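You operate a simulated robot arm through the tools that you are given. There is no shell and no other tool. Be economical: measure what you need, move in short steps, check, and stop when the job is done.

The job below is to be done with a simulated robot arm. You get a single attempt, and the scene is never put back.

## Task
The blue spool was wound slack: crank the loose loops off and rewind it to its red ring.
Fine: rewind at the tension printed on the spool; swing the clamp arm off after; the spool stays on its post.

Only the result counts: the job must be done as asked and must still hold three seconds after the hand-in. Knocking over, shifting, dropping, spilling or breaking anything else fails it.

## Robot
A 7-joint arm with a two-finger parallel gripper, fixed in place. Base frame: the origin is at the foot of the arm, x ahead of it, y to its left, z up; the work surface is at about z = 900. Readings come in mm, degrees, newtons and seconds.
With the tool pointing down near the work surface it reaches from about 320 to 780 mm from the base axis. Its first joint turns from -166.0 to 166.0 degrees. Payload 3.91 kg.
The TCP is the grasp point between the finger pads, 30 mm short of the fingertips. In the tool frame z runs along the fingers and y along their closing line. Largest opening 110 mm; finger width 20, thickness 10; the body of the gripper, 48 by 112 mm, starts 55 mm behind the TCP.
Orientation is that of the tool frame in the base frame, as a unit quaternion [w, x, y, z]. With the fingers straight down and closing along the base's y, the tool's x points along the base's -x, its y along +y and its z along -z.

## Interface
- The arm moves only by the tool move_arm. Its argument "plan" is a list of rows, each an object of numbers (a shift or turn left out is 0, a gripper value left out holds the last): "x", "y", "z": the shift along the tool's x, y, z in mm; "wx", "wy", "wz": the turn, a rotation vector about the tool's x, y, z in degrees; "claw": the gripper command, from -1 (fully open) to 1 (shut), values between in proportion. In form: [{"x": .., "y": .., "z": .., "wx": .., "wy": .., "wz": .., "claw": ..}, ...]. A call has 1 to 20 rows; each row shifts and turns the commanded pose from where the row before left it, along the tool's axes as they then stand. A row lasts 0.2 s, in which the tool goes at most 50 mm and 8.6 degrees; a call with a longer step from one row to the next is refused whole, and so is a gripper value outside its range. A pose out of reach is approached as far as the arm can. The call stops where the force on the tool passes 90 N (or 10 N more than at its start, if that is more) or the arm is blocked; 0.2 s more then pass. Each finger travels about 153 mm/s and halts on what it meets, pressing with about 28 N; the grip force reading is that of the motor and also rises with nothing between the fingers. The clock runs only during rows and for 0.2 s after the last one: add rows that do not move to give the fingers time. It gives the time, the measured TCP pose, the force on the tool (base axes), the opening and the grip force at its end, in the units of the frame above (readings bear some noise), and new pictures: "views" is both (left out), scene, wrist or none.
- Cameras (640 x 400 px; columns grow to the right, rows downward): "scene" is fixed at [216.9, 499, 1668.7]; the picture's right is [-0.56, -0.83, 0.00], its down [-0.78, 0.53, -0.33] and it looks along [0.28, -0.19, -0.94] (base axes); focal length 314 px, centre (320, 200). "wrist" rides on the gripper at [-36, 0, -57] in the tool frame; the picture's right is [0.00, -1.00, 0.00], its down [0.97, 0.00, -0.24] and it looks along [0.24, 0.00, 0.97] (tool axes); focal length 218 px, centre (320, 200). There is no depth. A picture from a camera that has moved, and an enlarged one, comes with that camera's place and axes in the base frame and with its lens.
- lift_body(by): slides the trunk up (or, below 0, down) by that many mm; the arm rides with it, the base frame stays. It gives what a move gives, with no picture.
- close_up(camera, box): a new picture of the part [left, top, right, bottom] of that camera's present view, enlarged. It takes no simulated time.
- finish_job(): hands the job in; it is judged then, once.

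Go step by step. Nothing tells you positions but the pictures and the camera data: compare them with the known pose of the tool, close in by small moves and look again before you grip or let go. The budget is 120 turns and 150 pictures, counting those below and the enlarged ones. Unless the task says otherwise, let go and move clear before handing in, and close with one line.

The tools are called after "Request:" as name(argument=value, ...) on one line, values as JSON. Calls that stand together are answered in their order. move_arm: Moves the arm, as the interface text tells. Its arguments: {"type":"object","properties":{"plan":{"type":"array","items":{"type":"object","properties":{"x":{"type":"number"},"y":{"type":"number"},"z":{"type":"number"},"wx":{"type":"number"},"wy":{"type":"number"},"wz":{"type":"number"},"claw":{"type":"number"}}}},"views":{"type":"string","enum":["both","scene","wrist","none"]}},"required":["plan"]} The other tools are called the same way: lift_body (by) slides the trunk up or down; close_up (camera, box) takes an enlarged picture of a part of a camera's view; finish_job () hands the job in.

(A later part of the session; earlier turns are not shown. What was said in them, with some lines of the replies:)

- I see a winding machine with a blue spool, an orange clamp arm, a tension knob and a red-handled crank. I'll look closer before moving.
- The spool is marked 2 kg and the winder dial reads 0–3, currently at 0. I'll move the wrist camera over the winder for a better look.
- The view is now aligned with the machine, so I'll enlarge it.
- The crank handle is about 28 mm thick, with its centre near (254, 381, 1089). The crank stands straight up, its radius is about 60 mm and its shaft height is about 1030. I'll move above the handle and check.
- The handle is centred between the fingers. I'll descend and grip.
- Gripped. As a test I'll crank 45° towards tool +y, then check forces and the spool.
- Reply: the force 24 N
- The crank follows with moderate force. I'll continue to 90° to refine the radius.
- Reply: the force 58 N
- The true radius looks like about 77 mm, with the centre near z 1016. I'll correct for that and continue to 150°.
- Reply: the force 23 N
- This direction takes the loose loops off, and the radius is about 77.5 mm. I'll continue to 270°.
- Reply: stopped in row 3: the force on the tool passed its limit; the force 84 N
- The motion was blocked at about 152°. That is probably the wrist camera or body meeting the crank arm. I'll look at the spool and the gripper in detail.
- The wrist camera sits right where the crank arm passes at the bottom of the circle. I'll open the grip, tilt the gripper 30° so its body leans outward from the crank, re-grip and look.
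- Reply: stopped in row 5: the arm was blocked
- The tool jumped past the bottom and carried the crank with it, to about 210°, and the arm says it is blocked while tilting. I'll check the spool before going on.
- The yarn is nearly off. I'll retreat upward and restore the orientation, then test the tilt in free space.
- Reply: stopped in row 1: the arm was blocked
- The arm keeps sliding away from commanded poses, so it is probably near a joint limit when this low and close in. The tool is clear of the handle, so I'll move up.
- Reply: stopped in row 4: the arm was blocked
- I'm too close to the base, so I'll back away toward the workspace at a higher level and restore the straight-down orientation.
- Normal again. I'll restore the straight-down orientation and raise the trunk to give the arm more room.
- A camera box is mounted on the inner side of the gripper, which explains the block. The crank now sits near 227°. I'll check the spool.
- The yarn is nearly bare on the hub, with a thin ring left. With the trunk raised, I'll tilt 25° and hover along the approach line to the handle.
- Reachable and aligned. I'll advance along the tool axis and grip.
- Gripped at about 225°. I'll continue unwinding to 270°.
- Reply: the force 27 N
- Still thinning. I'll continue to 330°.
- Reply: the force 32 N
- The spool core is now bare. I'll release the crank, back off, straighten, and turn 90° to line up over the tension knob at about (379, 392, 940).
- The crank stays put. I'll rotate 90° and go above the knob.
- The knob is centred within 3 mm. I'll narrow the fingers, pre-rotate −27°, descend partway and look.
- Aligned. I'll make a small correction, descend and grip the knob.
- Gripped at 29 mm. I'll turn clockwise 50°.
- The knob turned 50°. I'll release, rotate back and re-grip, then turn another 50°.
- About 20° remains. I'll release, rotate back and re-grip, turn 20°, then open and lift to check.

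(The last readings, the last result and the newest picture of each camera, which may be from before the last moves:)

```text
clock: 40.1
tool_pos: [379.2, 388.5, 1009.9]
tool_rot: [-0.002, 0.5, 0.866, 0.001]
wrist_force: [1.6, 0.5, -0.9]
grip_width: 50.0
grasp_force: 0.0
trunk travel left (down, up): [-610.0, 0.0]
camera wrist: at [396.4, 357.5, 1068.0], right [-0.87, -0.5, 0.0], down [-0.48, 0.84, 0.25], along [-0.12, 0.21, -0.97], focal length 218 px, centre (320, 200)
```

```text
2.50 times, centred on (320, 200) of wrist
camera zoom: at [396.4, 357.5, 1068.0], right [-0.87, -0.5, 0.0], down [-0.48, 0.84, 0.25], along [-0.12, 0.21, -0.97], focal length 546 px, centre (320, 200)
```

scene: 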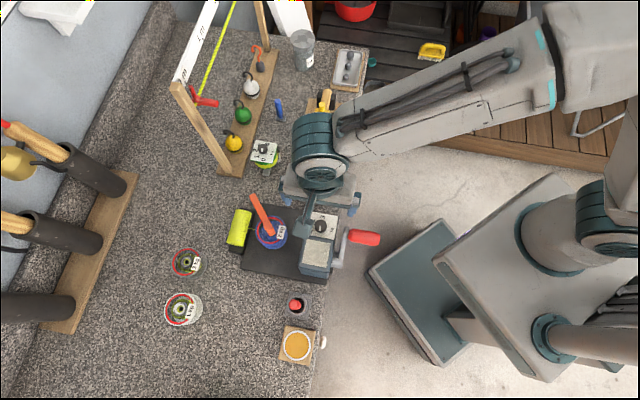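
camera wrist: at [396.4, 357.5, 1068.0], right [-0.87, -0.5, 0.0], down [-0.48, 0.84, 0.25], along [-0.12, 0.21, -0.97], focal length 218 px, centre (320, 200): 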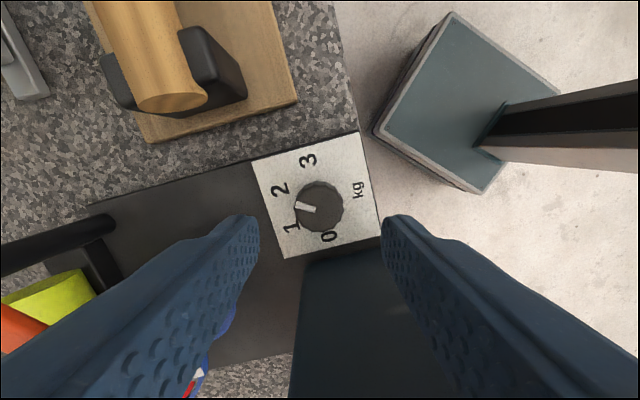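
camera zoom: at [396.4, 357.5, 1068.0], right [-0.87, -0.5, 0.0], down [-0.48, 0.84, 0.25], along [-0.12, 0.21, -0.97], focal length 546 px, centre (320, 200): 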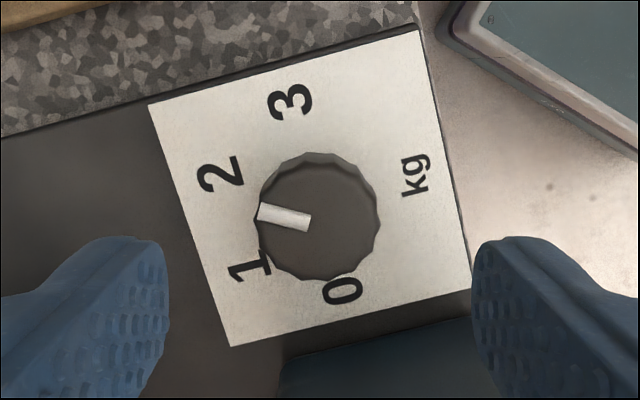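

The pointer sits on 2. I'll return to the crank: rise, rotate back 105°, then tilt again.

Request:
move_arm(plan=[{"z": -48, "claw": -1}, {"z": -48}, {"z": -48}, {"z": -48}, {"wz": -8.1}, {"wz": -8.1}, {"wz": -8.1}, {"wz": -8.1}, {"wz": -8.1}, {"wz": -8.1}, {"wz": -8.1}, {"wz": -8.1}, {"wz": -8.1}, {"wz": -8.1}, {"wz": -8.1}, {"wz": -8.1}, {"wz": -7.8}, {}], views="none")

Request:
move_arm(plan=[{"x": 37.5, "y": 10}, {"x": 37.5, "y": 10}, {"x": 37.5, "y": 10}, {"x": 37.5, "y": 10}, {"wy": -6.3}, {"wy": -6.3}, {"wy": -6.3}, {"wy": -6.3}, {}], views="wrist")

```text
clock: 43.9
tool_pos: [378.6, 389.0, 1203.3]
tool_rot: [0.0, -0.382, 0.924, 0.003]
wrist_force: [0.0, 0.1, -1.1]
grip_width: 110.2
grasp_force: 0.1
trunk travel left (down, up): [-610.0, 0.0]
```

```text
clock: 45.9
tool_pos: [243.7, 309.0, 1203.4]
tool_rot: [0.202, -0.372, 0.902, 0.086]
wrist_force: [-0.1, 0.0, 0.7]
grip_width: 109.9
grasp_force: 0.1
trunk travel left (down, up): [-610.0, 0.0]
camera wrist: at [249.7, 314.8, 1270.4], right [0.71, -0.71, -0.01], down [-0.69, -0.69, -0.2], along [0.14, 0.14, -0.98], focal length 218 px, centre (320, 200)
```

wrist: 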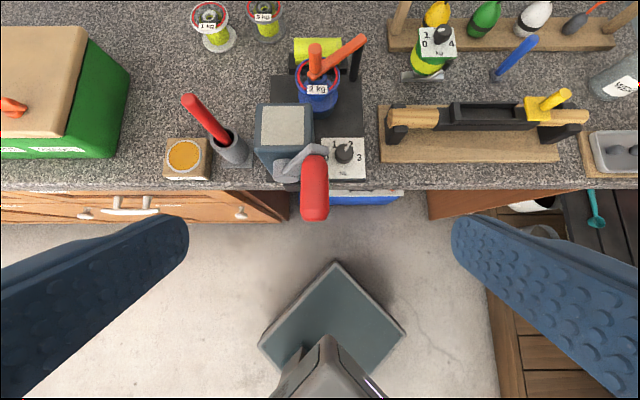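

Aligned. I'll advance and grip the handle.

Request:
move_arm(plan=[{"z": 33, "y": 3}, {"z": 33}, {"z": 33}, {"z": 33}, {"claw": 1}, {"claw": 1}, {"claw": 1}], views="wrist")

```text
clock: 47.5
tool_pos: [279.7, 354.3, 1084.8]
tool_rot: [0.203, -0.372, 0.902, 0.086]
wrist_force: [-0.8, -1.7, 1.7]
grip_width: 24.9
grasp_force: 44.8
trunk travel left (down, up): [-610.0, 0.0]
camera wrist: at [285.6, 359.8, 1151.2], right [0.71, -0.71, -0.01], down [-0.69, -0.69, -0.2], along [0.14, 0.14, -0.98], focal length 218 px, centre (320, 200)
```

wrist: 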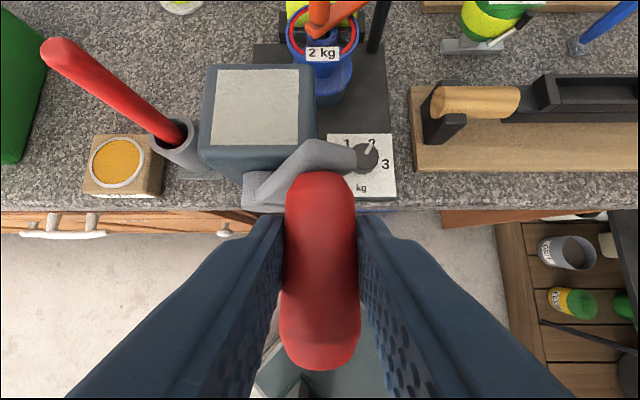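

Gripped at 332°. I'll crank in reverse (rewind) down to 270° and check the spool.

Request:
move_arm(plan=[{"x": 5.8, "y": -18.6, "z": 12.4}, {"x": 6.8, "y": -12.3, "z": 14.7}, {"x": 7.9, "y": -7.8, "z": 17.0}, {"x": 8.5, "y": -2.7, "z": 18.3}, {}], views="none")

Request:
close_up(camera="scene", box=[250, 205, 298, 250])

```text
clock: 48.7
tool_pos: [308.9, 323.2, 1017.1]
tool_rot: [0.201, -0.372, 0.902, 0.085]
wrist_force: [2.1, 0.0, -1.4]
grip_width: 24.7
grasp_force: 45.1
trunk travel left (down, up): [-610.0, 0.0]
```

```text
8.89 times, centred on (274, 228) of scene
camera zoom: at [216.9, 499.0, 1668.7], right [-0.56, -0.83, 0.0], down [-0.78, 0.53, -0.33], along [0.28, -0.19, -0.94], focal length 2788 px, centre (729, -44)
```

zoom: 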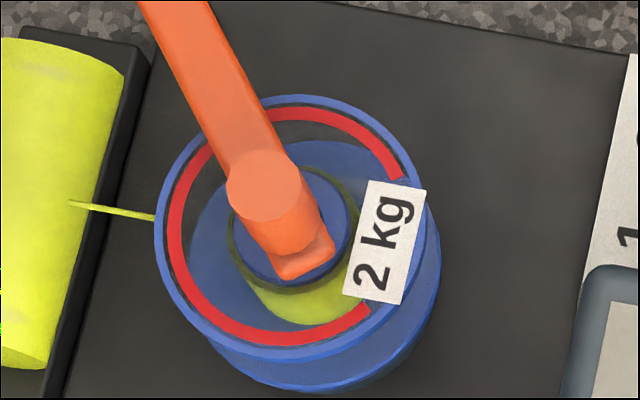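

It rewinds with low force. I'll go on to 180°.

Request:
move_arm(plan=[{"x": 8.5, "y": 2.7, "z": 18.3}, {"x": 7.9, "y": 7.8, "z": 17.0}, {"x": 6.8, "y": 12.3, "z": 14.7}, {"x": 5.2, "y": 16.2, "z": 11.1}, {"x": 3.3, "y": 18.8, "z": 7.1}, {"x": 1.1, "y": 20.2, "z": 2.4}, {}], views="wrist")

Request:
close_up(camera="scene", box=[250, 205, 298, 250])

```text
clock: 50.3
tool_pos: [256.0, 378.3, 936.4]
tool_rot: [0.2, -0.373, 0.902, 0.084]
wrist_force: [-9.8, -9.3, -31.0]
grip_width: 24.7
grasp_force: 44.6
trunk travel left (down, up): [-610.0, 0.0]
camera wrist: at [261.6, 385.5, 1004.2], right [0.71, -0.71, 0.0], down [-0.69, -0.69, -0.19], along [0.13, 0.14, -0.98], focal length 218 px, centre (320, 200)
```

wrist: 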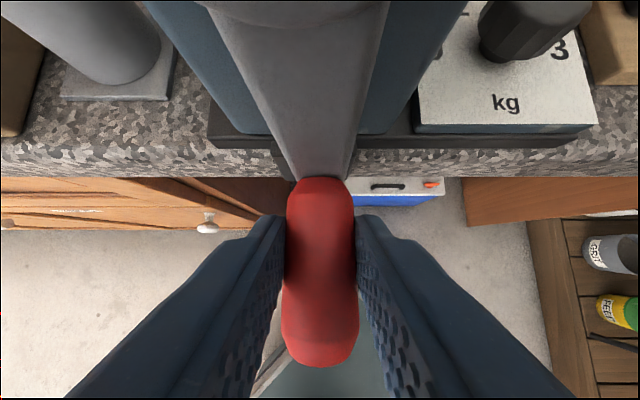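

```text
8.89 times, centred on (274, 228) of scene
camera zoom: at [216.9, 499.0, 1668.7], right [-0.56, -0.83, 0.0], down [-0.78, 0.53, -0.33], along [0.28, -0.19, -0.94], focal length 2788 px, centre (729, -44)
```

zoom: 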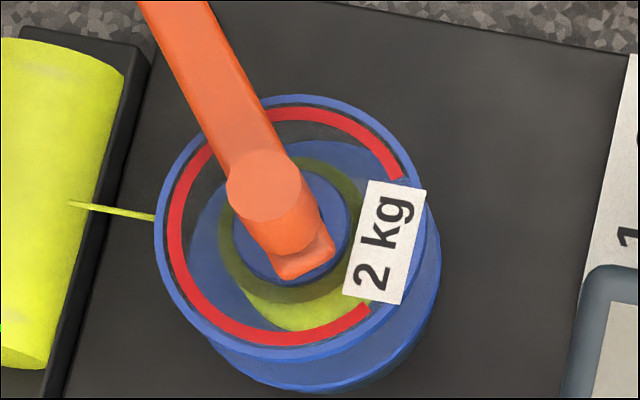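

It clears the bottom. I'll continue to 90°.

Request:
move_arm(plan=[{"x": -1.1, "y": 20.3, "z": -2.4}, {"x": -3.3, "y": 18.9, "z": -7.1}, {"x": -5.3, "y": 16.3, "z": -11.3}, {"x": -6.9, "y": 12.5, "z": -14.8}, {"x": -8, "y": 7.8, "z": -17.1}, {"x": -8.6, "y": 2.7, "z": -18.4}, {}], views="none")

Request:
close_up(camera="scene", box=[250, 205, 298, 250])

```text
clock: 51.9
tool_pos: [198.0, 438.7, 1020.4]
tool_rot: [0.203, -0.373, 0.901, 0.088]
wrist_force: [-22.6, 21.3, 1.3]
grip_width: 24.5
grasp_force: 44.8
trunk travel left (down, up): [-610.0, 0.0]
```

```text
8.89 times, centred on (274, 228) of scene
camera zoom: at [216.9, 499.0, 1668.7], right [-0.56, -0.83, 0.0], down [-0.78, 0.53, -0.33], along [0.28, -0.19, -0.94], focal length 2788 px, centre (729, -44)
```

zoom: 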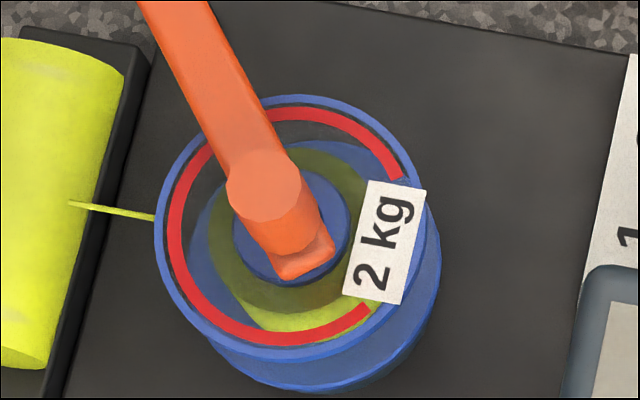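

Growing steadily, about 11 px per 90°. I'll go on to 0°.

Request:
move_arm(plan=[{"x": -8.6, "y": -2.7, "z": -18.4}, {"x": -8, "y": -7.8, "z": -17.1}, {"x": -6.9, "y": -12.5, "z": -14.8}, {"x": -5.3, "y": -16.3, "z": -11.3}, {"x": -3.3, "y": -18.9, "z": -7.1}, {"x": -1.1, "y": -20.3, "z": -2.4}, {}], views="none")

Request:
close_up(camera="scene", box=[250, 205, 298, 250])

```text
clock: 53.5
tool_pos: [260.9, 377.4, 1094.9]
tool_rot: [0.201, -0.371, 0.903, 0.085]
wrist_force: [11.0, 8.0, 5.5]
grip_width: 25.0
grasp_force: 45.1
trunk travel left (down, up): [-610.0, 0.0]
```

```text
8.89 times, centred on (274, 228) of scene
camera zoom: at [216.9, 499.0, 1668.7], right [-0.56, -0.83, 0.0], down [-0.78, 0.53, -0.33], along [0.28, -0.19, -0.94], focal length 2788 px, centre (729, -44)
```

zoom: 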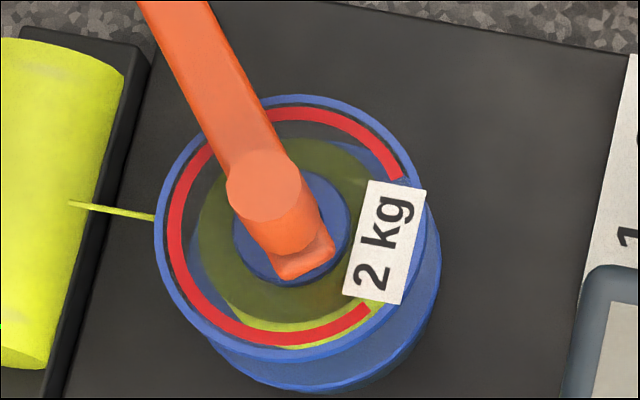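

About 15 px is left to the ring's inner edge. I'll wind on to −90°.

Request:
move_arm(plan=[{"x": 1.1, "y": -20.2, "z": 2.4}, {"x": 3.3, "y": -18.8, "z": 7.1}, {"x": 5.2, "y": -16.2, "z": 11.1}, {"x": 6.8, "y": -12.3, "z": 14.7}, {"x": 7.9, "y": -7.8, "z": 17.0}, {"x": 8.5, "y": -2.7, "z": 18.3}, {}], views="none")

Request:
close_up(camera="scene", box=[250, 205, 298, 250])

```text
clock: 55.1
tool_pos: [310.5, 326.1, 1017.4]
tool_rot: [0.2, -0.375, 0.901, 0.086]
wrist_force: [-17.4, 20.2, -0.4]
grip_width: 24.7
grasp_force: 45.7
trunk travel left (down, up): [-610.0, 0.0]
```

```text
8.89 times, centred on (274, 228) of scene
camera zoom: at [216.9, 499.0, 1668.7], right [-0.56, -0.83, 0.0], down [-0.78, 0.53, -0.33], along [0.28, -0.19, -0.94], focal length 2788 px, centre (729, -44)
```

zoom: 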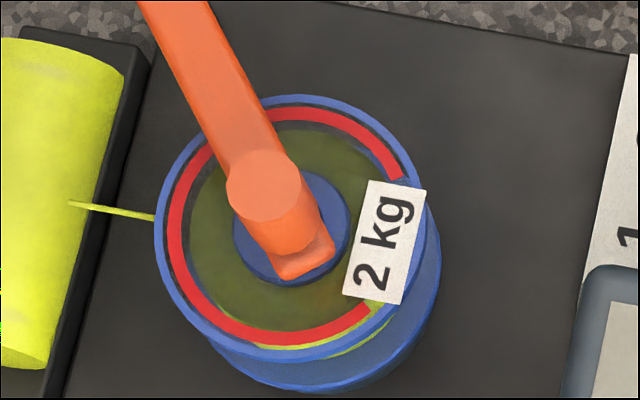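

Very close; I'll zoom in on the edge.

Request:
close_up(camera="scene", box=[260, 213, 292, 233])

Request:
close_up(camera="scene", box=[256, 225, 288, 245])

```text
16.00 times, centred on (276, 223) of scene
camera zoom: at [216.9, 499.0, 1668.7], right [-0.56, -0.83, 0.0], down [-0.78, 0.53, -0.33], along [0.28, -0.19, -0.94], focal length 5018 px, centre (1024, -168)
```

zoom: 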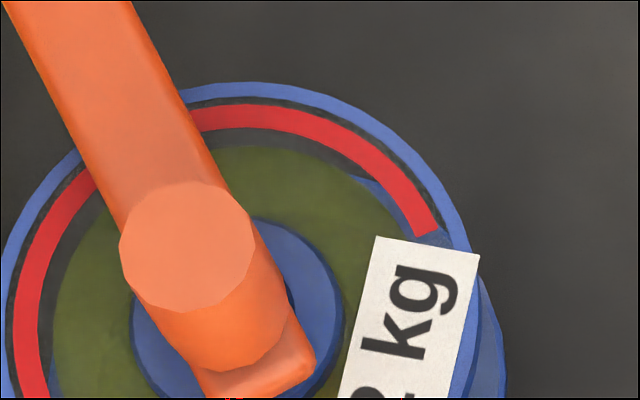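

```text
16.00 times, centred on (272, 235) of scene
camera zoom: at [216.9, 499.0, 1668.7], right [-0.56, -0.83, 0.0], down [-0.78, 0.53, -0.33], along [0.28, -0.19, -0.94], focal length 5018 px, centre (1088, -360)
```

zoom: 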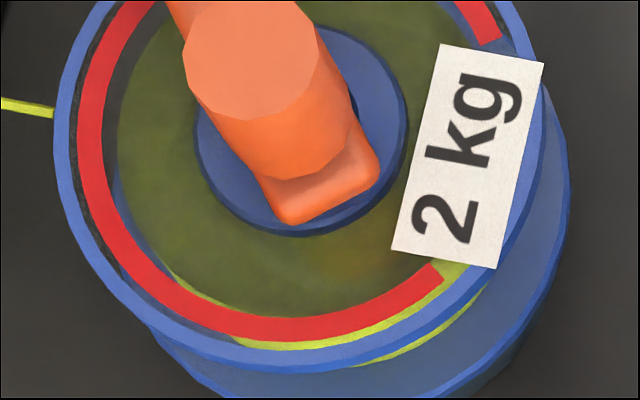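

The yarn is just inside the ring's inner edge, about 22 px at 16× from mid-ring. I'll go a further 60° and measure again.

Request:
move_arm(plan=[{"x": 8.5, "y": 2.7, "z": 18.3}, {"x": 7.9, "y": 7.8, "z": 17.0}, {"x": 6.8, "y": 12.3, "z": 14.7}, {"x": 5.2, "y": 16.2, "z": 11.1}, {}], views="none")

Request:
close_up(camera="scene", box=[260, 213, 292, 233])

```text
clock: 56.3
tool_pos: [288.2, 349.2, 948.8]
tool_rot: [0.202, -0.37, 0.903, 0.085]
wrist_force: [9.2, 4.6, -3.1]
grip_width: 24.9
grasp_force: 45.4
trunk travel left (down, up): [-610.0, 0.0]
```

```text
16.00 times, centred on (276, 223) of scene
camera zoom: at [216.9, 499.0, 1668.7], right [-0.56, -0.83, 0.0], down [-0.78, 0.53, -0.33], along [0.28, -0.19, -0.94], focal length 5018 px, centre (1024, -168)
```

zoom: 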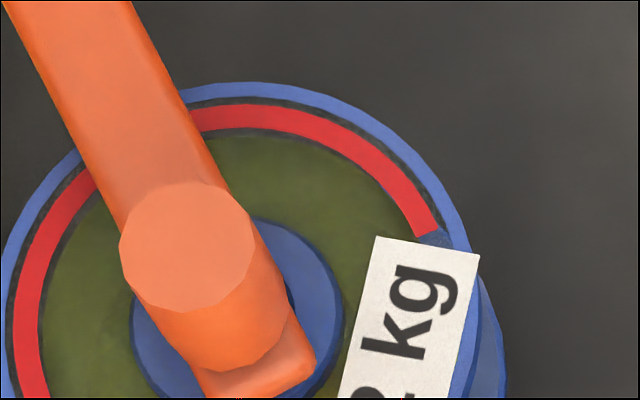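

The yarn is now at the ring's inner edge. I'll go 45° more and measure.

Request:
move_arm(plan=[{"x": 3.3, "y": 18.8, "z": 7.1}, {"x": 1.1, "y": 20.2, "z": 2.4}, {"x": -1.1, "y": 20.3, "z": -2.4}, {}], views="none")

Request:
close_up(camera="scene", box=[260, 213, 292, 233])

Request:
close_up(camera="scene", box=[256, 225, 288, 245])

```text
clock: 57.3
tool_pos: [239.5, 394.0, 940.8]
tool_rot: [0.199, -0.374, 0.902, 0.084]
wrist_force: [-3.0, 11.1, -33.8]
grip_width: 24.6
grasp_force: 45.1
trunk travel left (down, up): [-610.0, 0.0]
```

```text
16.00 times, centred on (276, 223) of scene
camera zoom: at [216.9, 499.0, 1668.7], right [-0.56, -0.83, 0.0], down [-0.78, 0.53, -0.33], along [0.28, -0.19, -0.94], focal length 5018 px, centre (1024, -168)
```

zoom: 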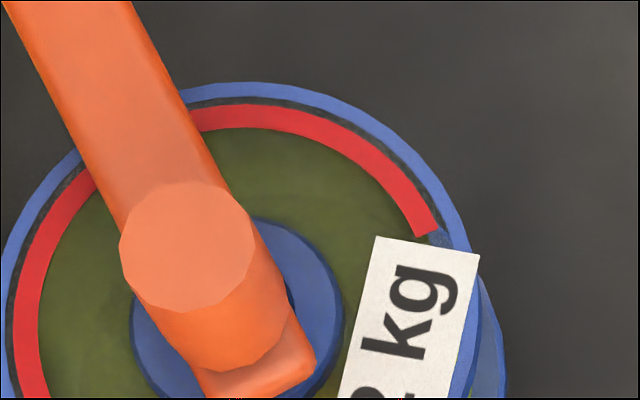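

```text
16.00 times, centred on (272, 235) of scene
camera zoom: at [216.9, 499.0, 1668.7], right [-0.56, -0.83, 0.0], down [-0.78, 0.53, -0.33], along [0.28, -0.19, -0.94], focal length 5018 px, centre (1088, -360)
```

zoom: 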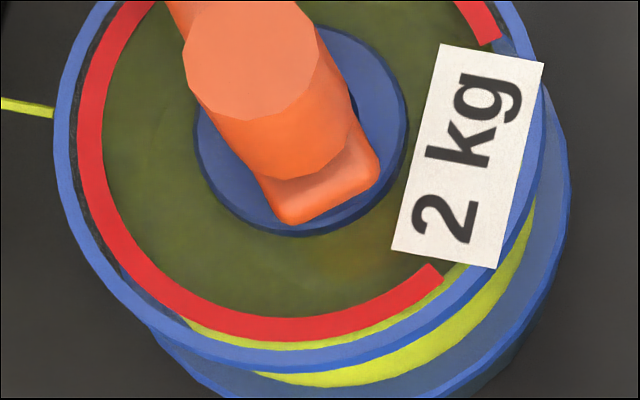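

The yarn edge is now under the ring, slightly inside its midline. I'll add 15° to centre it, then release the handle and back off.

Request:
move_arm(plan=[{"x": -3.3, "y": 18.9, "z": -7.1}, {}], views="none")

Request:
close_up(camera="scene", box=[250, 205, 298, 250])

```text
clock: 57.9
tool_pos: [226.0, 407.4, 949.8]
tool_rot: [0.201, -0.373, 0.902, 0.086]
wrist_force: [-12.0, 2.0, -15.9]
grip_width: 24.6
grasp_force: 45.4
trunk travel left (down, up): [-610.0, 0.0]
```

```text
8.89 times, centred on (274, 228) of scene
camera zoom: at [216.9, 499.0, 1668.7], right [-0.56, -0.83, 0.0], down [-0.78, 0.53, -0.33], along [0.28, -0.19, -0.94], focal length 2788 px, centre (729, -44)
```

zoom: 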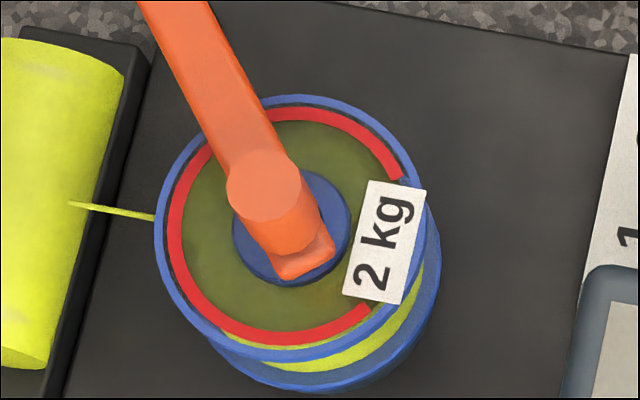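

Filled to the ring. I'll release the crank and retreat.

Request:
move_arm(plan=[{"claw": -0.1}, {"claw": -0.1}, {"z": -20}, {"z": -35}, {"z": -40}, {"z": -40}, {"z": -40}, {"z": -40}, {"z": -30}, {}])

```text
clock: 60.1
tool_pos: [175.8, 352.7, 1109.7]
tool_rot: [0.202, -0.372, 0.902, 0.085]
wrist_force: [0.7, 0.2, 1.0]
grip_width: 60.5
grasp_force: 0.1
out of reach, approached as far as the arm can: row 8, 9
trunk travel left (down, up): [-610.0, 0.0]
camera wrist: at [181.3, 358.0, 1176.6], right [0.71, -0.71, -0.01], down [-0.7, -0.69, -0.2], along [0.14, 0.14, -0.98], focal length 218 px, centre (320, 200)
```

scene: 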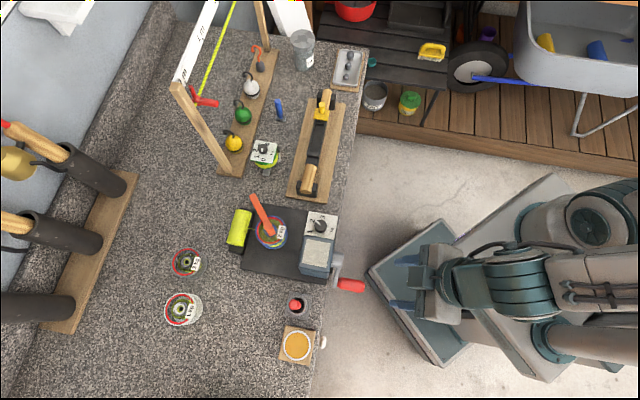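
wrist: 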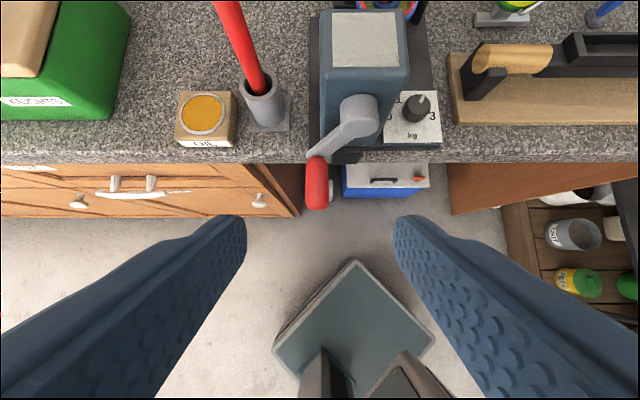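

The crank stays put. I'll rise, straighten, and go over the clamp arm for a look.

Request:
move_arm(plan=[{"x": -20, "z": -40}, {"x": -20, "z": -40}, {"x": -20, "z": -40}, {"wy": 6.3}, {"wy": 6.3}, {"wy": 6.3}, {"wy": 6.3}, {"x": -40, "y": -20}, {"x": -40, "y": -20}, {"x": -40, "y": -20}, {"x": -40, "y": -20}, {}], views="wrist")

```text
clock: 62.7
tool_pos: [343.0, 405.6, 1109.3]
tool_rot: [0.0, -0.383, 0.924, 0.003]
wrist_force: [-0.2, -0.6, 0.1]
grip_width: 60.5
grasp_force: 0.0
out of reach, approached as far as the arm can: row 1, 2, 3
trunk travel left (down, up): [-610.0, 0.0]
camera wrist: at [367.9, 432.9, 1166.6], right [0.71, -0.71, -0.01], down [-0.69, -0.69, 0.24], along [-0.17, -0.16, -0.97], focal length 218 px, centre (320, 200)
```

wrist: 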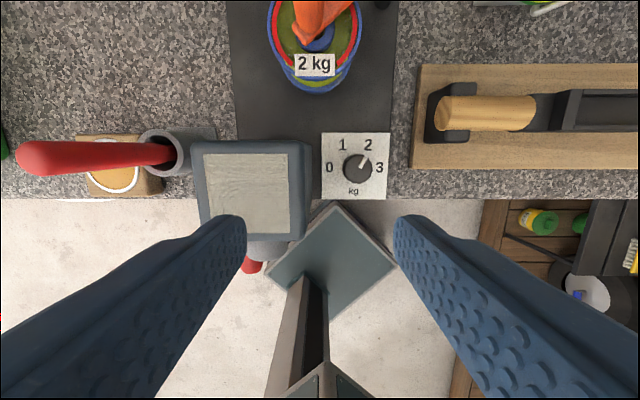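

It passed above the gearbox without contact. I'll rise and move over the clamp.

Request:
move_arm(plan=[{"z": -40}, {"z": -40}, {"z": -40}, {"x": -40, "y": -8}, {"x": -40, "y": -8}, {"x": -40, "y": -8}, {}], views="wrist")

Request:
close_up(camera="wrist", box=[240, 80, 400, 240])

```text
clock: 64.3
tool_pos: [444.3, 471.0, 1230.0]
tool_rot: [0.0, -0.382, 0.924, 0.004]
wrist_force: [0.4, 0.0, 0.3]
grip_width: 60.6
grasp_force: 0.0
trunk travel left (down, up): [-610.0, 0.0]
camera wrist: at [469.8, 496.7, 1286.0], right [0.71, -0.71, -0.01], down [-0.69, -0.69, 0.24], along [-0.17, -0.16, -0.97], focal length 218 px, centre (320, 200)
```

wrist: 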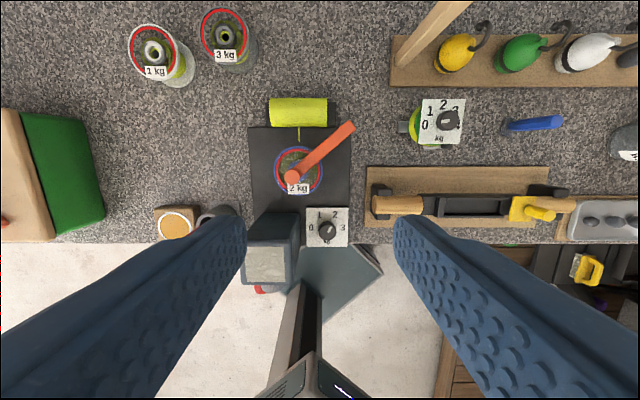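

```text
2.50 times, centred on (320, 160) of wrist
camera zoom: at [469.8, 496.7, 1286.0], right [0.71, -0.71, -0.01], down [-0.69, -0.69, 0.24], along [-0.17, -0.16, -0.97], focal length 546 px, centre (320, 300)
```

zoom: 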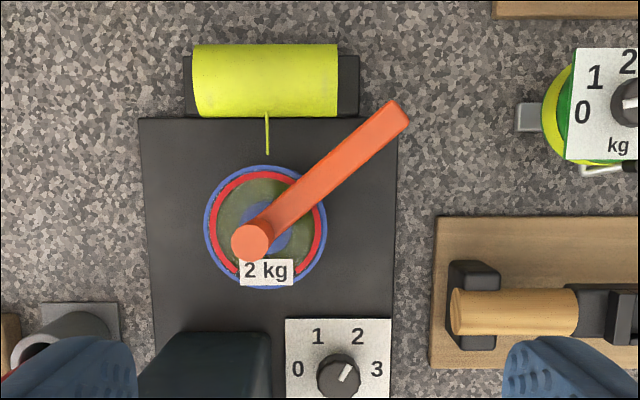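

The spool is filled neatly to the ring. The clamp knob top is at about (421, 496, 1029), with its pivot about 89 mm away toward +N/−Y. I'll hover over the knob.

Request:
move_arm(plan=[{"y": 17, "x": -1}, {"y": 17}, {"z": 45}, {"z": 45}, {"z": 30}, {}], views="wrist")

```text
clock: 65.7
tool_pos: [422.3, 496.2, 1109.1]
tool_rot: [0.0, -0.382, 0.924, 0.002]
wrist_force: [-0.9, -1.3, -0.2]
grip_width: 60.5
grasp_force: 0.0
trunk travel left (down, up): [-610.0, 0.0]
camera wrist: at [447.4, 522.9, 1166.7], right [0.71, -0.71, -0.01], down [-0.69, -0.69, 0.24], along [-0.17, -0.16, -0.97], focal length 218 px, centre (320, 200)
```

wrist: 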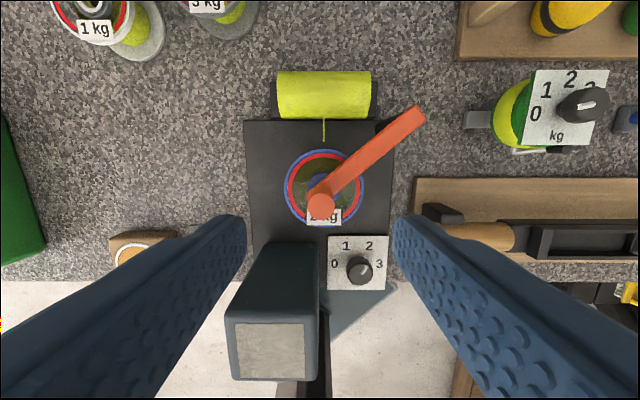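

Aligned. I'll descend to the knob and grip it.

Request:
move_arm(plan=[{"z": 40}, {"z": 42}, {"claw": 1}, {"claw": 1}, {}], views="wrist")

```text
clock: 66.9
tool_pos: [422.8, 497.3, 1025.9]
tool_rot: [0.001, -0.382, 0.924, 0.002]
wrist_force: [11.2, -9.1, -9.0]
grip_width: 17.8
grasp_force: 44.4
trunk travel left (down, up): [-610.0, 0.0]
camera wrist: at [447.7, 522.6, 1082.9], right [0.71, -0.71, 0.0], down [-0.69, -0.69, 0.24], along [-0.17, -0.17, -0.97], focal length 218 px, centre (320, 200)
```

wrist: 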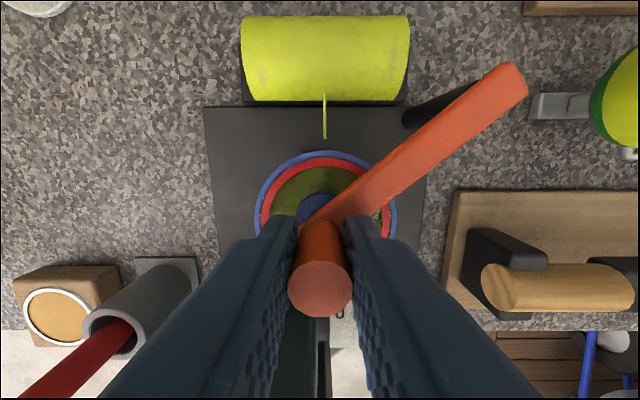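

Gripped. I'll swing the tip toward the front-right around the pivot, three small steps first.

Request:
move_arm(plan=[{"x": 9.7, "y": -9.7}, {"x": 7.8, "y": -11.1}, {"x": 5.7, "y": -12.3}, {}], views="wrist")

```text
clock: 67.9
tool_pos: [423.7, 462.0, 1026.0]
tool_rot: [-0.003, -0.383, 0.924, 0.003]
wrist_force: [-15.8, -1.9, -15.6]
grip_width: 17.9
grasp_force: 45.8
trunk travel left (down, up): [-610.0, 0.0]
camera wrist: at [450.4, 487.3, 1083.7], right [0.71, -0.71, -0.01], down [-0.69, -0.69, 0.24], along [-0.18, -0.17, -0.97], focal length 218 px, centre (320, 200)
```

wrist: 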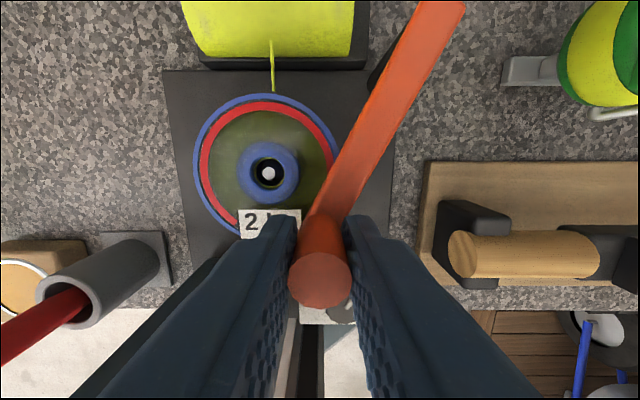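

The arm swings freely. I'll continue another 60°.

Request:
move_arm(plan=[{"x": 3.5, "y": -13.2}, {"x": 1.2, "y": -13.5}, {"x": -1.2, "y": -13.5}, {"x": -3.5, "y": -13.2}, {"x": -5.7, "y": -12.3}, {"x": -7.8, "y": -11.1}, {}], views="wrist")

```text
clock: 69.5
tool_pos: [489.8, 417.1, 1027.4]
tool_rot: [0.002, -0.383, 0.924, 0.002]
wrist_force: [-0.7, 0.2, 0.0]
grip_width: 0.0
grasp_force: 37.8
trunk travel left (down, up): [-610.0, 0.0]
camera wrist: at [514.9, 443.0, 1084.8], right [0.71, -0.71, 0.0], down [-0.69, -0.69, 0.23], along [-0.17, -0.16, -0.97], focal length 218 px, centre (320, 200)
```

wrist: 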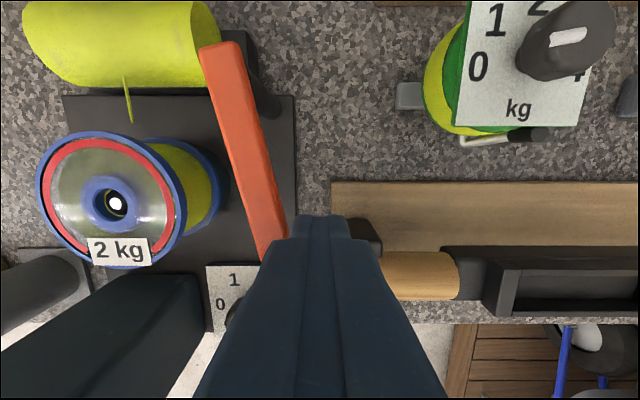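

The fingers slipped off the knob, but the arm has swung off the spool. I'll rise and look.

Request:
move_arm(plan=[{"z": -40}, {"z": -40}, {"z": -40}, {"x": -20, "y": 10}, {}])

Request:
close_up(camera="scene", box=[220, 180, 390, 286])

```text
clock: 70.7
tool_pos: [499.6, 436.5, 1149.1]
tool_rot: [0.001, -0.382, 0.924, 0.003]
wrist_force: [0.5, 0.2, -0.4]
grip_width: 0.0
grasp_force: 37.8
trunk travel left (down, up): [-610.0, 0.0]
camera wrist: at [524.7, 461.3, 1207.1], right [0.71, -0.71, -0.01], down [-0.69, -0.69, 0.24], along [-0.17, -0.16, -0.97], focal length 218 px, centre (320, 200)
```

scene: 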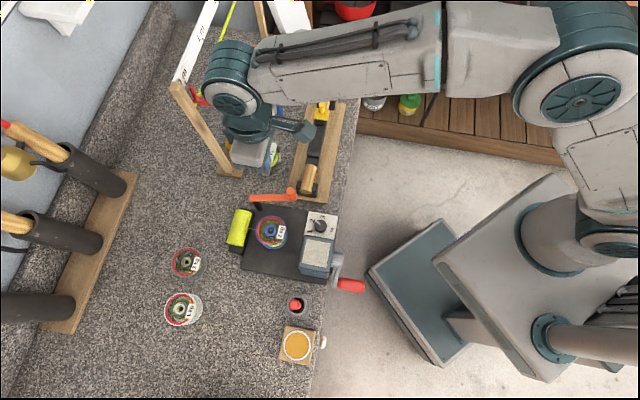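
wrist: 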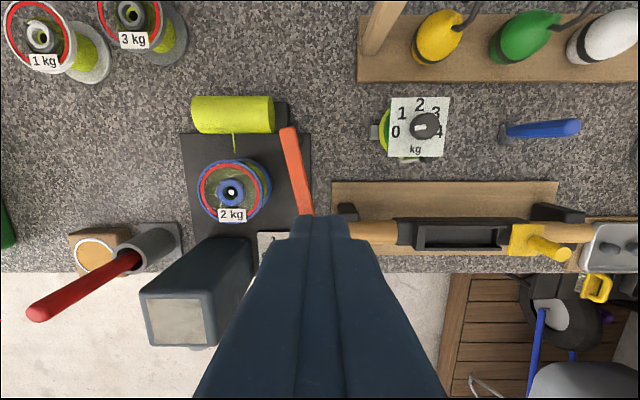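

```text
3.76 times, centred on (305, 233) of scene
camera zoom: at [216.9, 499.0, 1668.7], right [-0.56, -0.83, 0.0], down [-0.78, 0.53, -0.33], along [0.28, -0.19, -0.94], focal length 1181 px, centre (376, 76)
```

zoom: 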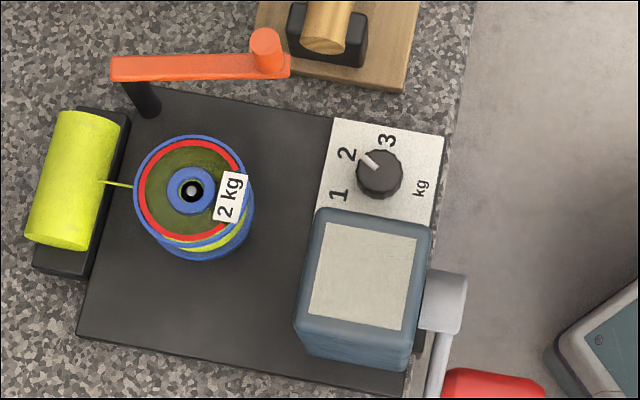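

The clamp arm has swung about 70° clear, the spool is on its post and the dial is on 2. I'll make one last check of the yarn level.

Request:
close_up(camera="scene", box=[252, 212, 292, 247])

Request:
close_up(camera="wrist", box=[180, 130, 330, 250])

```text
11.43 times, centred on (272, 230) of scene
camera zoom: at [216.9, 499.0, 1668.7], right [-0.56, -0.83, 0.0], down [-0.78, 0.53, -0.33], along [0.28, -0.19, -0.94], focal length 3584 px, centre (869, -137)
```

zoom: 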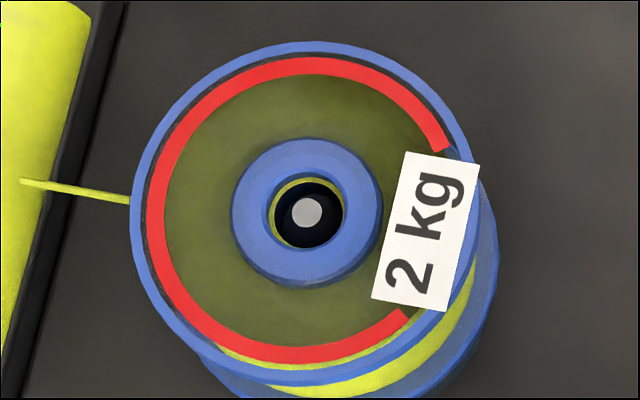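

```text
3.33 times, centred on (255, 190) of wrist
camera zoom: at [524.7, 461.3, 1207.1], right [0.71, -0.71, -0.01], down [-0.69, -0.69, 0.24], along [-0.17, -0.16, -0.97], focal length 728 px, centre (537, 233)
```

zoom: 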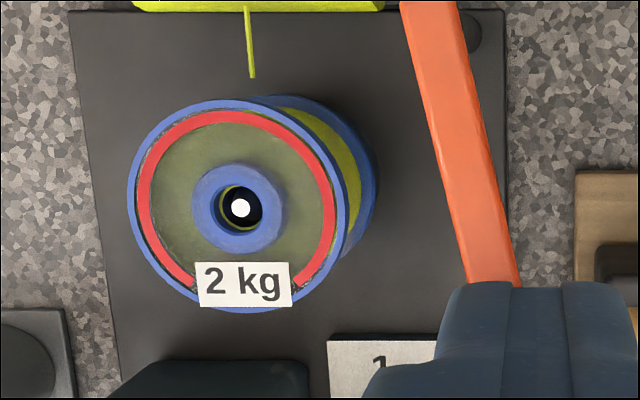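

The yarn edge lies within the red ring, the clamp is off, the spool is on its post and the gripper is clear. I'm handing in.

Request:
finish_job()

```text
The job is handed in.
```

I cranked the blue spool's loose loops off down to the bare core, set the dial to 2 kg, and rewound it to the red ring. I then swung the clamp arm about 70° clear, with the spool still on its post.
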